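You operate a simulated robot arm through the tools that you are given. There is no shell and no other tool. Be economical: measure what you need, move in short steps, check, and stop when the job is done.

Carry out the task below with a simulated robot arm. There is one attempt and no reset: what you move stays moved.

TASK
Put one of the shade chips from the assembly table on the flag card.
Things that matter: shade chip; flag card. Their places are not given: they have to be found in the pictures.

It is judged by the outcome, as a careful person would: the job done as asked, and still so three seconds after it is handed in. It fails if anything else is knocked over, pushed out of place, dropped, spilled or broken.

THE ROBOT
A 7-joint arm with a two-finger parallel gripper, fixed in place. Base frame: the origin is at the foot of the arm, x ahead of it, y to its left, z up; the work surface is at about z = 0. Lengths are in m, angles in degrees, forces in N, time in s.
With the tool pointing down near the work surface it reaches from about 0.24 to 0.62 m from the base axis. Its first joint turns from -66.0 to 66.0 degrees. Payload 2.6 kg.
Tool frame: the origin (TCP) lies between the finger pads and is the grasp point; the fingertips stand 0.03 m ahead of it; z points along the fingers, y is the line along which they close. The gripper opens to 0.094 m. The fingers are 0.028 m wide and 0.01 m thick; the gripper's body (0.05 by 0.096 m) begins 0.055 m behind the TCP.
Orientation is that of the tool frame in the base frame, as [roll, pitch, yaw] about the fixed x, y, z axes, in that order (R = Rz(yaw) Ry(pitch) Rx(roll)). With the fingers straight down and closing along the base's y, the tool's x points along the base's -x, its y along +y and its z along -z.

THE INTERFACE
- The arm moves only by the tool servo_tool. Its arguments are lists of equal length, an entry for each row: "offset": the shift along the base's x, y, z in units of 25 mm (1.0 is 25 mm), a list of three; "turn": the turn, a rotation vector about the base's x, y, z in units of 6 degrees (1.0 is 6 degrees), a list of three; "hand": the gripper command, from -1 (fully open) to 1 (shut), values between in proportion. In form: {"offset": [[x, y, z], ...], "turn": [[ax, ay, az], ...], "hand": [hand, ...]}. A call has 1 to 8 rows; each row shifts and turns the commanded pose from where the row before left it. A call with a number of a shift or a turn outside -1 to 1 is refused whole. A row lasts 0.2 s, in which the tool goes at most 0.05 m and 8.6 degrees; a call with a longer step from one row to the next is refused whole, and so is a gripper value outside its range. A pose out of reach is approached as far as the arm can. The call stops where the force on the tool passes 40 N (or 10 N more than at its start, if that is more) or the arm is blocked; 0.2 s more then pass. The fingers move at their own pace (about 0.072 m/s each) and stop on an object; they squeeze with about 28 N. The grip force told is the motor's: it shows also when the fingers shut on nothing. Time passes only in rows, and 0.2 s behind the last, so rows that do not move let the fingers close. It gives the time, the measured TCP pose, the force on the tool (base axes), the opening and the grip force at its end, in the units of the frame above (readings bear some noise), and new pictures: "pictures" is both (left out), scene, wrist or none.
- Cameras (640 x 400 px; columns grow to the right, rows downward): "scene" is fixed at [0.0357, 0.4396, 0.5506]; the picture's right is [-0.73, -0.68, 0.00], its down [-0.47, 0.51, -0.72] and it looks along [0.49, -0.53, -0.69] (base axes); focal length 312 px, centre (320, 200). "wrist" rides on the gripper at [-0.037, 0, -0.058] in the tool frame; the picture's right is [0.00, -1.00, 0.00], its down [0.97, 0.00, -0.24] and it looks along [0.24, 0.00, 0.97] (tool axes); focal length 218 px, centre (320, 200).
- measure_at(camera, pixels): for up to 12 pixels [column, row] of the newest picture of that camera ("zoom" is the newest enlarged one), the place [x, y, z] in the base frame of the surface seen there, good to about 0.002 m. No time passes.
- inspect(camera, box): a new picture of the part [left, top, right, bottom] of that camera's present view, enlarged. No time passes.
- hand_in(): hands the job in; it is judged then, once.

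Work in short steps. Measure before you move; look again where a grasp or a placing could have gone wrong, and mend it. You have 60 turns and 100 pictures in all, the two below and enlarged ones among them. Open the gripper and draw the arm clear of the work before you hand the job in, unless the task says otherwise; then end with one line.

The tools are called as name(argument=value, ...) on one line, values as JSON. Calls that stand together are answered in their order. servo_tool: Moves the arm, as the interface text tells. Its arguments: {"type":"object","properties":{"offset":{"type":"array","items":{"type":"array","items":{"type":"number"}}},"turn":{"type":"array","items":{"type":"array","items":{"type":"number"}}},"hand":{"type":"array","items":{"type":"number"}},"pictures":{"type":"string","enum":["both","scene","wrist","none"]}},"required":["offset","turn","hand"]} The other tools are called the same way: measure_at (camera, pixels) gives the place of the surface under pixels of a picture; inspect (camera, box) takes an enlarged picture of a part of a camera's view; hand_in () hands the job in.

At the start:

```text
t: 0.0
tcp_pos: [0.3324, 0.2405, 0.3041]
orientation: [-179.9, 0.1, 179.9]
contact_force: [0.7, 0.2, -0.4]
grip_width: 0.0943
finger_force: 0.1
```

scene: 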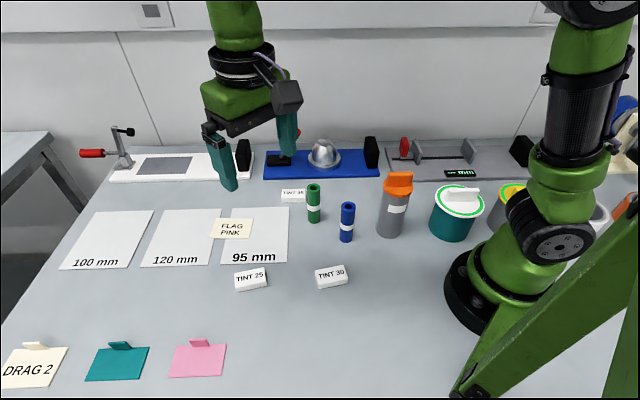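
wrist: 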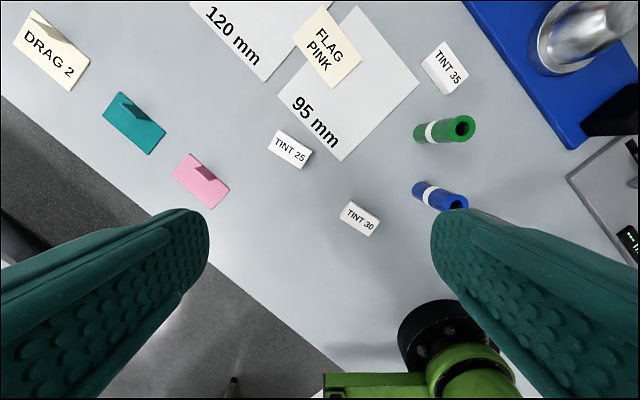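

The scene shows small TINT blocks, tabbed cards at lower left and a "FLAG PINK" card near (231,228). I'll look closer before deciding which is which.

inspect(camera="scene", box=[190, 170, 370, 300])

inspect(camera="scene", box=[0, 320, 240, 400])

measure_at(camera="scene", pixels=[[231, 229], [214, 237], [246, 237], [253, 220], [221, 220], [250, 276], [331, 274], [292, 194], [197, 362], [198, 342], [120, 346], [300, 310]])

```text
3.08 times, centred on (280, 235) of scene
```

zoom: 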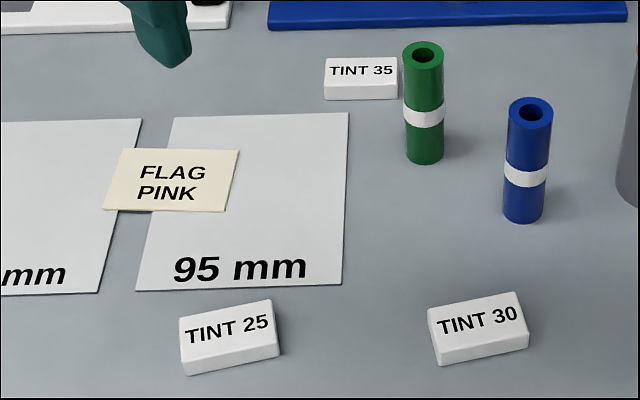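

```text
2.67 times, centred on (120, 360) of scene
```

zoom: 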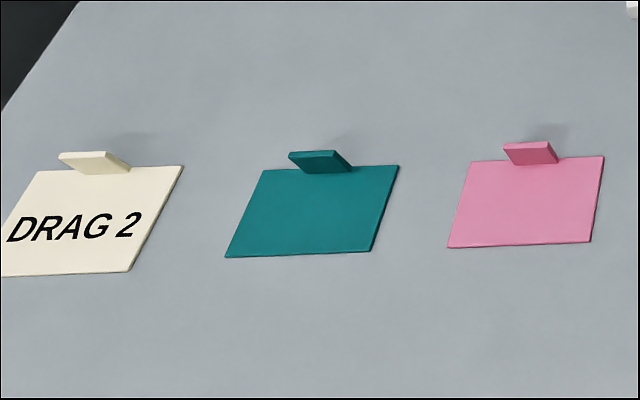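

```text
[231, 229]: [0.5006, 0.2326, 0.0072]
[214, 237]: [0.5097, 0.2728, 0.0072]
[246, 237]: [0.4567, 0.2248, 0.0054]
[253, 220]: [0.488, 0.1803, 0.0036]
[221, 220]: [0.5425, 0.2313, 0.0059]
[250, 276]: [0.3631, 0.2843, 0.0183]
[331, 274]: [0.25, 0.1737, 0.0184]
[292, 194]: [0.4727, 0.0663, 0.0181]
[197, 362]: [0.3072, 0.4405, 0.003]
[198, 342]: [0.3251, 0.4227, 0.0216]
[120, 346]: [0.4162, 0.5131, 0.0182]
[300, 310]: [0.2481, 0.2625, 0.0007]
```

I'll check the FLAG card and TINT blocks closely, plus the rest of the table, for any further clue.

inspect(camera="wrist", box=[240, 0, 480, 150])

inspect(camera="scene", box=[370, 120, 640, 290])

inspect(camera="scene", box=[80, 110, 400, 300])

inspect(camera="wrist", box=[0, 0, 260, 220])

```text
2.67 times, centred on (360, 75) of wrist
```

zoom: 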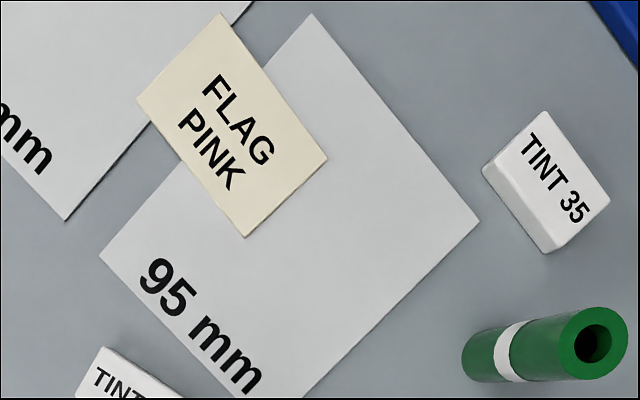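

```text
2.35 times, centred on (505, 205) of scene
```

zoom: 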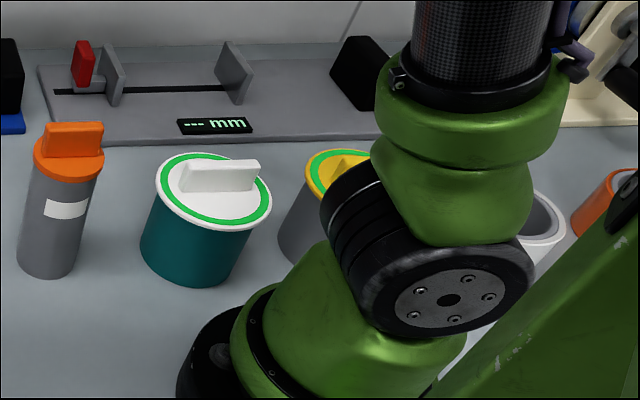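

```text
2.00 times, centred on (240, 205) of scene
```

zoom: 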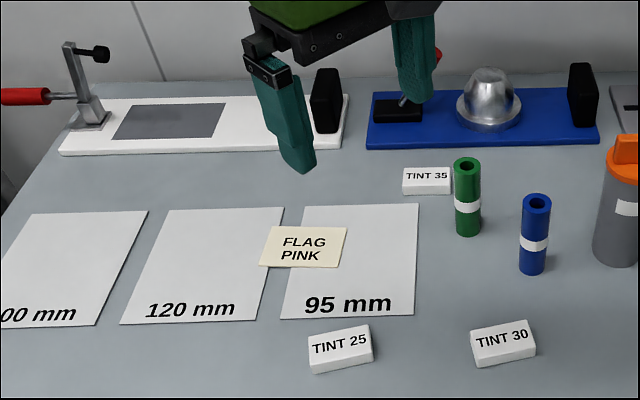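

```text
1.82 times, centred on (130, 110) of wrist
```

zoom: 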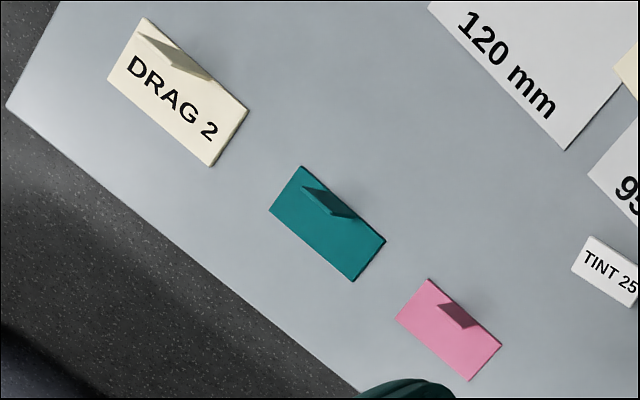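

No tab or other marker exists on the cream card lettered FLAG, so that is the flag card, and the numbered TINT blocks are the shade chips. I'll use TINT 25 (free-standing) and zoom in on it to get its corners.

inspect(camera="scene", box=[218, 255, 282, 295])

```text
10.00 times, centred on (250, 275) of scene
```

zoom: 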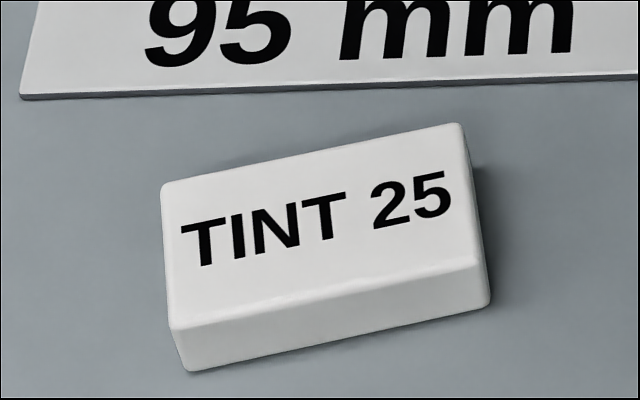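

measure_at(camera="zoom", pixels=[[170, 192], [456, 130], [476, 256], [178, 320], [318, 230], [300, 330], [100, 250], [550, 250]])

```text
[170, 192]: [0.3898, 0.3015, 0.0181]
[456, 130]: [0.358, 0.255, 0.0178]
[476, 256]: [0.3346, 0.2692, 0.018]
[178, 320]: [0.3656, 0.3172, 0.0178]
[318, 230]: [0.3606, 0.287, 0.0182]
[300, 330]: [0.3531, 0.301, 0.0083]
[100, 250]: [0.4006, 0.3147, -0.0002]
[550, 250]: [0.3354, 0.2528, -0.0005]
```

TINT 25's centre is (0.362, 0.286), top z 0.018, long axis at about 56°, and it measures 57 x 28 mm. I move above it while turning about z by about 57°.

servo_tool(offset=[[0.148, 0.226, -0.5], [0.148, 0.226, -0.5], [0.148, 0.226, -0.5], [0.148, 0.226, -0.5], [0.148, 0.226, -0.5], [0.148, 0.226, -0.5], [0.148, 0.226, -0.5], [0.148, 0.226, -0.5]], turn=[[0, 0, 1], [0, 0, 1], [0, 0, 1], [0, 0, 1], [0, 0, 1], [0, 0, 1], [0, 0, 1], [0, 0, 1]], hand=[-1, -1, -1, -1, -1, -1, -1, -1], pictures="none")

servo_tool(offset=[[0, 0, -0.8], [0, 0, -0.8], [0, 0, -0.8], [0, 0, 0]], turn=[[0, 0, 0.75], [0, 0, 0.7], [0, 0, 0], [0, 0, 0]], hand=[-1, -1, -1, -1])

```text
t: 1.8
tcp_pos: [0.3617, 0.2848, 0.2028]
orientation: [180.0, 0.1, -131.9]
contact_force: [0.0, 0.4, -0.7]
grip_width: 0.0939
finger_force: 0.1
```

```text
t: 2.8
tcp_pos: [0.363, 0.2842, 0.1426]
orientation: [180.0, 0.0, -123.4]
contact_force: [0.0, 0.3, -0.6]
grip_width: 0.094
finger_force: 0.1
```

scene: 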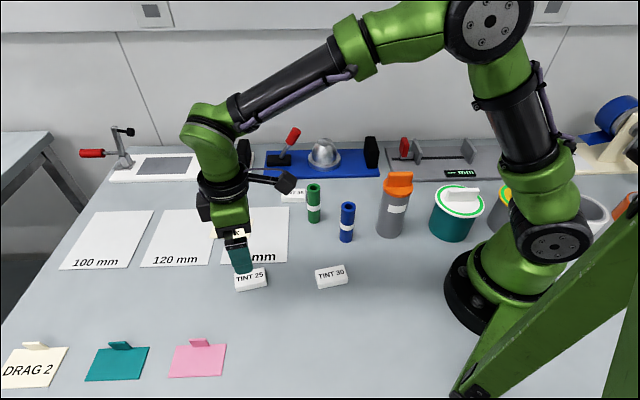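
wrist: 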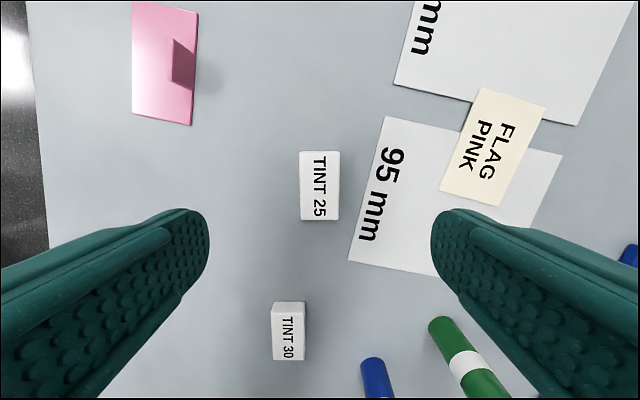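

The chip sits aligned between the fingers at (320,185). The 95 mm sheet's edge is close on the right, so I measure it to choose a smaller opening, and I measure the card's corners too.

measure_at(camera="wrist", pixels=[[303, 155], [336, 155], [335, 216], [304, 216], [372, 185], [364, 185], [483, 92], [543, 106], [498, 202], [443, 187], [491, 147], [388, 119]])

inspect(camera="wrist", box=[270, 135, 400, 235])

```text
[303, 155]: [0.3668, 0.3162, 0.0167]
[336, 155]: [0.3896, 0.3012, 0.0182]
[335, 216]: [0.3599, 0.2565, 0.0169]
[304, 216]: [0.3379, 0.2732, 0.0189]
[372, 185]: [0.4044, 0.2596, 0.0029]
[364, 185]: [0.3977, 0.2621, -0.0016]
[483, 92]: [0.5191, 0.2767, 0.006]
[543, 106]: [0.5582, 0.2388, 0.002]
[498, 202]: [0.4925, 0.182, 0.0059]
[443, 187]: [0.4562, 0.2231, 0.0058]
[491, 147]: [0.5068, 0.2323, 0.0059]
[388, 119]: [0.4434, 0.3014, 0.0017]
```

```text
4.00 times, centred on (335, 185) of wrist
```

zoom: 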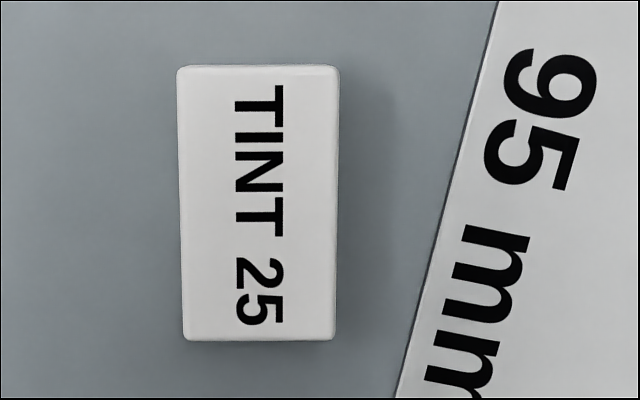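

The chip's centre is (0.3636, 0.2868) and the sheet edge is about 42 mm away, so I narrow the opening to about 50 mm before I descend.

servo_tool(offset=[[0.03, 0.1, 0], [0, 0, 0], [0, 0, -0.8], [0, 0, -0.8], [0, 0, -0.8], [0, 0, -0.6], [0, 0, 0]], turn=[[0, 0, 0], [0, 0, 0], [0, 0, 0], [0, 0, 0], [0, 0, 0], [0, 0, 0], [0, 0, 0]], hand=[-0.06, -0.06, -0.06, -0.06, -0.06, -0.06, -0.06])

```text
t: 4.4
tcp_pos: [0.363, 0.2868, 0.0672]
orientation: [-180.0, 0.1, -123.4]
contact_force: [0.1, 0.8, 0.2]
grip_width: 0.05
finger_force: 0.0
```

scene: 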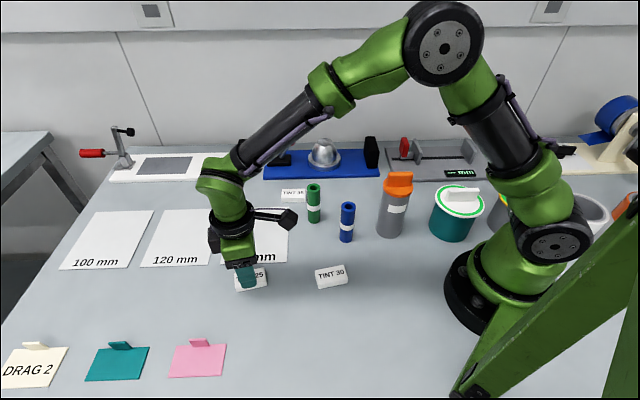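
wrist: 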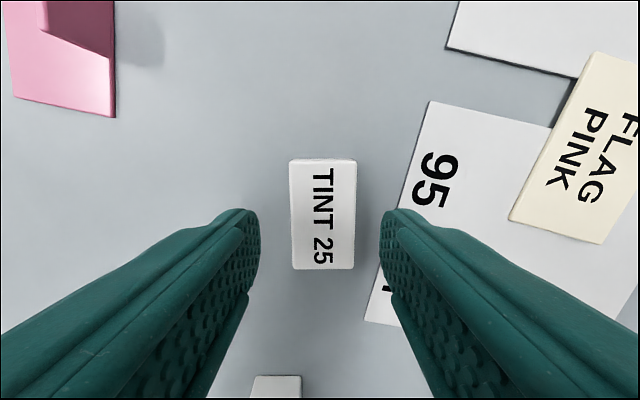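

The fingers straddle the chip symmetrically and clear the sheet. I go down 33 mm, then close.

servo_tool(offset=[[0, 0, -0.5], [0, 0, -0.5], [0, 0, -0.3], [0, 0, 0], [0, 0, 0], [0, 0, 0], [0, 0, 0]], turn=[[0, 0, 0], [0, 0, 0], [0, 0, 0], [0, 0, 0], [0, 0, 0], [0, 0, 0], [0, 0, 0]], hand=[-0.06, -0.06, -0.06, -0.06, 1, 1, 1], pictures="wrist")

```text
t: 6.0
tcp_pos: [0.3654, 0.287, 0.0362]
orientation: [-179.9, 0.0, -123.3]
contact_force: [-1.1, 0.0, 1.6]
grip_width: 0.0331
finger_force: 27.5
```

wrist: 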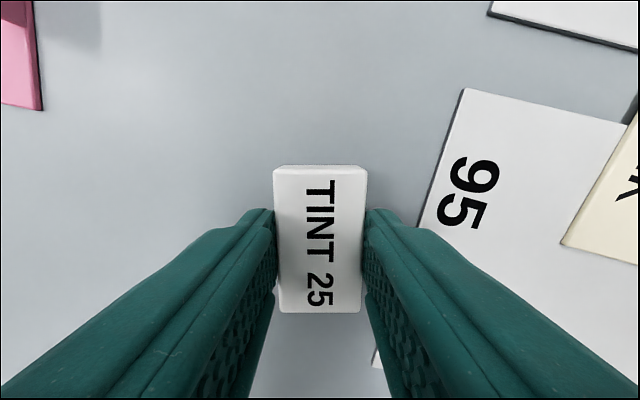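

The chip is gripped (opening 0.033, 27.5 N). I lift it straight up, then check.

servo_tool(offset=[[0, 0, 0.6], [0, 0, 0.8], [0, 0, 0.8], [0, 0, 0.8], [0, 0, 0]], turn=[[0, 0, 0], [0, 0, 0], [0, 0, 0], [0, 0, 0], [0, 0, 0]], hand=[1, 1, 1, 1, 1])

servo_tool(offset=[[0.7, -0.28, 0], [0.7, -0.28, 0], [0.7, -0.28, 0], [0.7, -0.28, 0], [0.7, -0.28, 0], [0.7, -0.28, 0], [0.7, -0.28, 0], [0.74, -0.28, 0]], turn=[[0, 0, -0.33], [0, 0, -0.33], [0, 0, -0.33], [0, 0, -0.33], [0, 0, -0.33], [0, 0, -0.33], [0, 0, -0.33], [0, 0, -0.33]], hand=[1, 1, 1, 1, 1, 1, 1, 1])

```text
t: 7.2
tcp_pos: [0.3637, 0.2897, 0.1109]
orientation: [179.9, 0.0, -123.3]
contact_force: [-0.9, -0.7, -0.1]
grip_width: 0.0328
finger_force: 28.3
```

scene: 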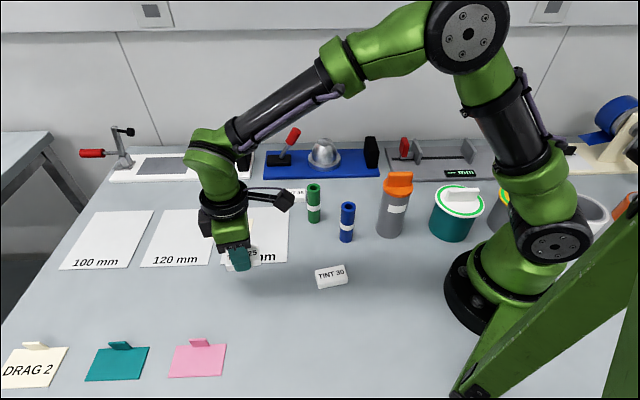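
wrist: 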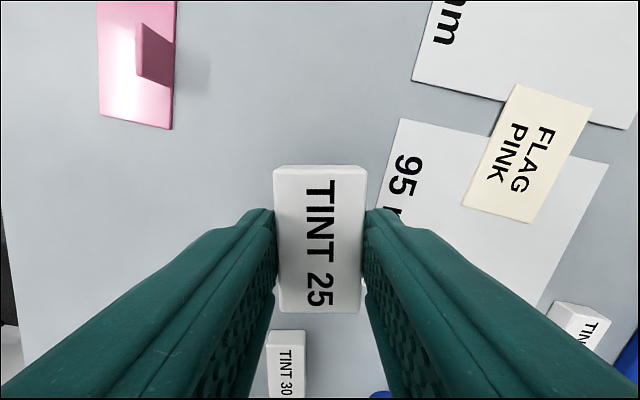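

```text
t: 9.0
tcp_pos: [0.5045, 0.231, 0.1098]
orientation: [-180.0, 0.0, -139.2]
contact_force: [-0.3, 0.3, -0.9]
grip_width: 0.033
finger_force: 27.8
```

scene: 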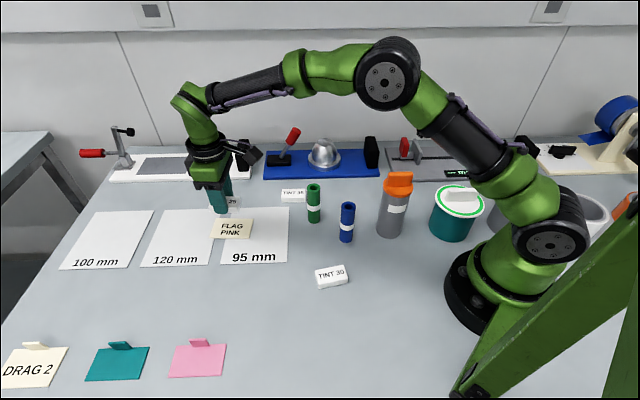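
wrist: 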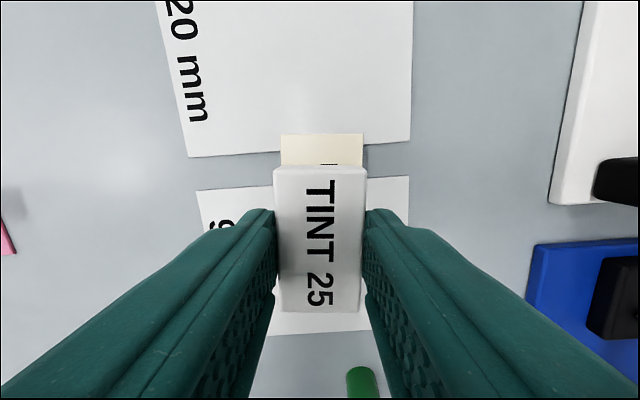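

The chip is held over the card and aligned with it. I measure the card again in the scene view to confirm the target.

inspect(camera="scene", box=[190, 200, 270, 250])

measure_at(camera="wrist", pixels=[[284, 137], [360, 137], [322, 137], [277, 168], [361, 168], [318, 180], [318, 305], [278, 310], [358, 310]])

```text
8.00 times, centred on (230, 225) of scene
```

zoom: 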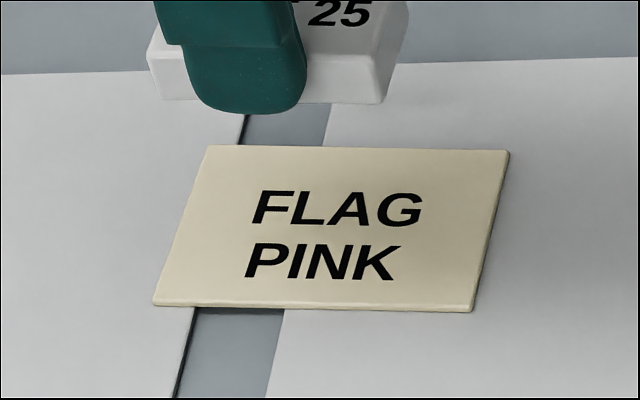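

```text
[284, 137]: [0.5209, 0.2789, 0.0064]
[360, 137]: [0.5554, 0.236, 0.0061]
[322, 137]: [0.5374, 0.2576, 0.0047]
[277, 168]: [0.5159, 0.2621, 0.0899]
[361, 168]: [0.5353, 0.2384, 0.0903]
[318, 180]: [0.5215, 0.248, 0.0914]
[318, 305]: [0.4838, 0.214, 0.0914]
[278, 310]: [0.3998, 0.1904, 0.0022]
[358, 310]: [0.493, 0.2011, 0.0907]
```

measure_at(camera="zoom", pixels=[[212, 150], [503, 155], [470, 303], [160, 300], [330, 228]])

```text
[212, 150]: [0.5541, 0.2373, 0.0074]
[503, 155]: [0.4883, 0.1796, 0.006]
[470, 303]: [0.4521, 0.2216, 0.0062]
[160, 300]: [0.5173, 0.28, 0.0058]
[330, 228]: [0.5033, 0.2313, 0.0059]
```

The card's centre is (0.503, 0.230) and its top z 0.006; the chip is directly above. I lower until the TCP is near 0.044, then check.

servo_tool(offset=[[-0.03, -0.03, -0.7], [0, 0, -0.7], [0, 0, -0.6], [0, 0, -0.4], [0, 0, -0.2], [0, 0, 0], [0, 0, 0]], turn=[[0, 0, 0], [0, 0, 0], [0, 0, 0], [0, 0, 0], [0, 0, 0], [0, 0, 0], [0, 0, 0]], hand=[1, 1, 1, 1, 1, 1, 1])

inspect(camera="scene", box=[190, 200, 270, 250])

```text
t: 10.6
tcp_pos: [0.5041, 0.2319, 0.045]
orientation: [179.9, 0.0, -139.1]
contact_force: [-0.3, 0.1, -0.6]
grip_width: 0.0328
finger_force: 28.0
```

scene: 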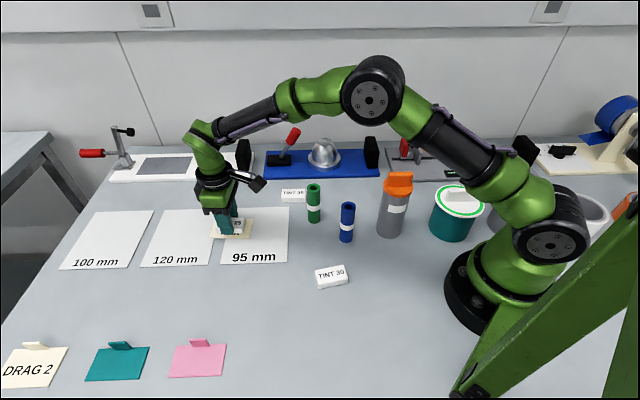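
wrist: 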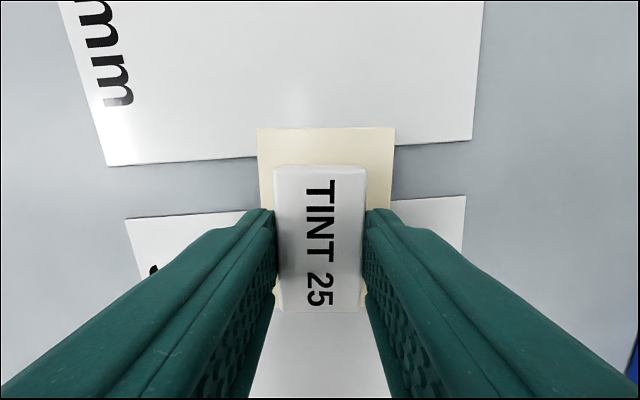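

```text
8.00 times, centred on (230, 225) of scene
```

zoom: 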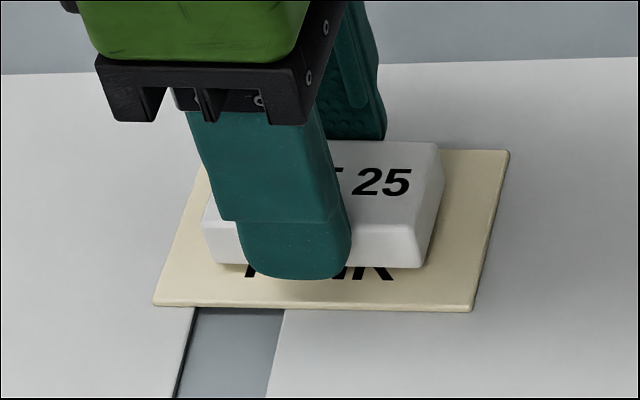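

The chip is a few mm above the card and well within it. I lower 3 mm, then read the force.

servo_tool(offset=[[0, 0, -0.06], [0, 0, -0.06], [0, 0, 0], [0, 0, 0]], turn=[[0, 0, 0], [0, 0, 0], [0, 0, 0], [0, 0, 0]], hand=[1, 1, 1, 1], pictures="none")

inspect(camera="scene", box=[190, 200, 270, 250])

```text
t: 11.6
tcp_pos: [0.5037, 0.2319, 0.0429]
orientation: [180.0, 0.1, -139.2]
contact_force: [0.5, 0.2, -0.2]
grip_width: 0.0329
finger_force: 28.2
```

```text
8.00 times, centred on (230, 225) of scene
```

zoom: 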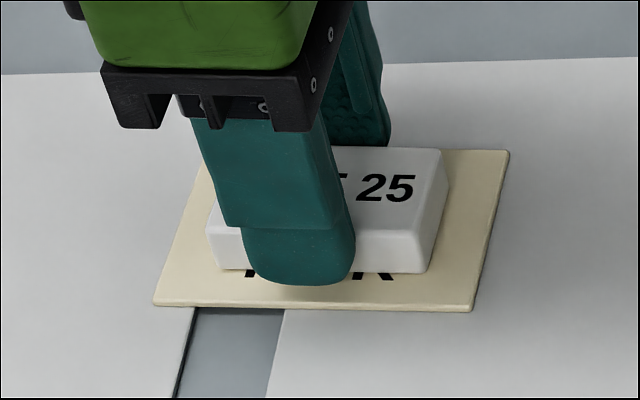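

No contact yet, so I lower a further 2 mm.

servo_tool(offset=[[0, 0, -0.05], [0, 0, -0.03], [0, 0, 0]], turn=[[0, 0, 0], [0, 0, 0], [0, 0, 0]], hand=[1, 1, 1], pictures="none")

```text
t: 12.4
tcp_pos: [0.504, 0.2322, 0.0416]
orientation: [180.0, 0.2, -139.1]
contact_force: [-0.6, -0.4, 12.8]
grip_width: 0.033
finger_force: 27.8
```

Contact is felt (12.8 N), so the chip is down. I open the fingers in place and rise.

servo_tool(offset=[[0, 0, 0.04], [0, 0, 0], [0, 0, 0], [0, 0, 0.4], [0, 0, 0.8], [0, 0, 0.8], [0, 0, 0.8], [0, 0, 0.8]], turn=[[0, 0, 0], [0, 0, 0], [0, 0, 0], [0, 0, 0], [0, 0, 0], [0, 0, 0], [0, 0, 0], [0, 0, 0]], hand=[0.6, -0.1, -0.1, -0.1, -0.1, -0.1, -0.1, -0.1], pictures="none")

servo_tool(offset=[[-0.8, 0, 0.8], [-0.8, 0, 0.8], [-0.8, 0, 0.8], [-0.8, 0, 0.5], [0, 0, 0]], turn=[[0, 0, 0], [0, 0, 0], [0, 0, 0], [0, 0, 0], [0, 0, 0]], hand=[-1, -1, -1, -1, -1])

inspect(camera="scene", box=[190, 180, 318, 260])

```text
t: 14.2
tcp_pos: [0.5036, 0.2318, 0.1338]
orientation: [-180.0, 0.0, -139.0]
contact_force: [0.5, -0.5, -0.4]
grip_width: 0.0519
finger_force: 0.0
```

```text
t: 15.4
tcp_pos: [0.4228, 0.2302, 0.2041]
orientation: [-179.9, -0.1, -139.1]
contact_force: [0.7, 0.1, 0.1]
grip_width: 0.0937
finger_force: 0.0
```

scene: 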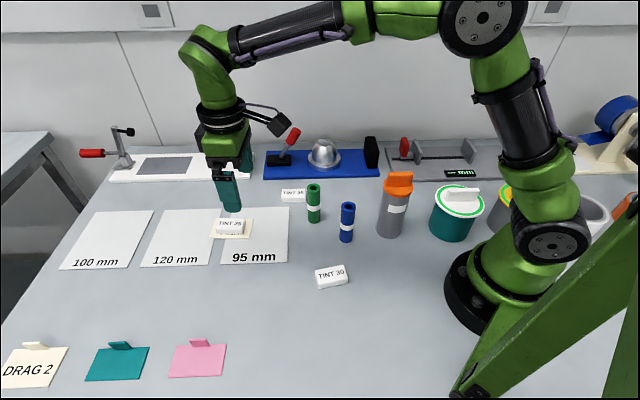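
wrist: 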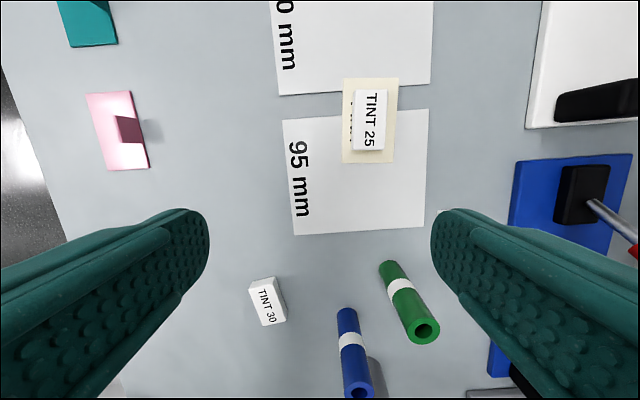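

```text
5.00 times, centred on (254, 220) of scene
```

zoom: 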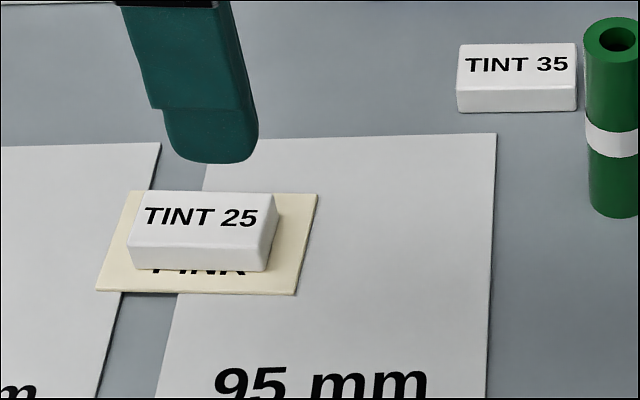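

The TINT 25 chip lies flat and fully on the FLAG card, nothing else has moved, and the gripper is open and clear. I hand it in.

hand_in()

```text
The job is handed in.
```

I put the TINT 25 chip flat on the cream "FLAG PINK" card and handed the job in, taking the TINT blocks to be the shade chips and that card to be the flag card, since nothing in the pictures named either outright.
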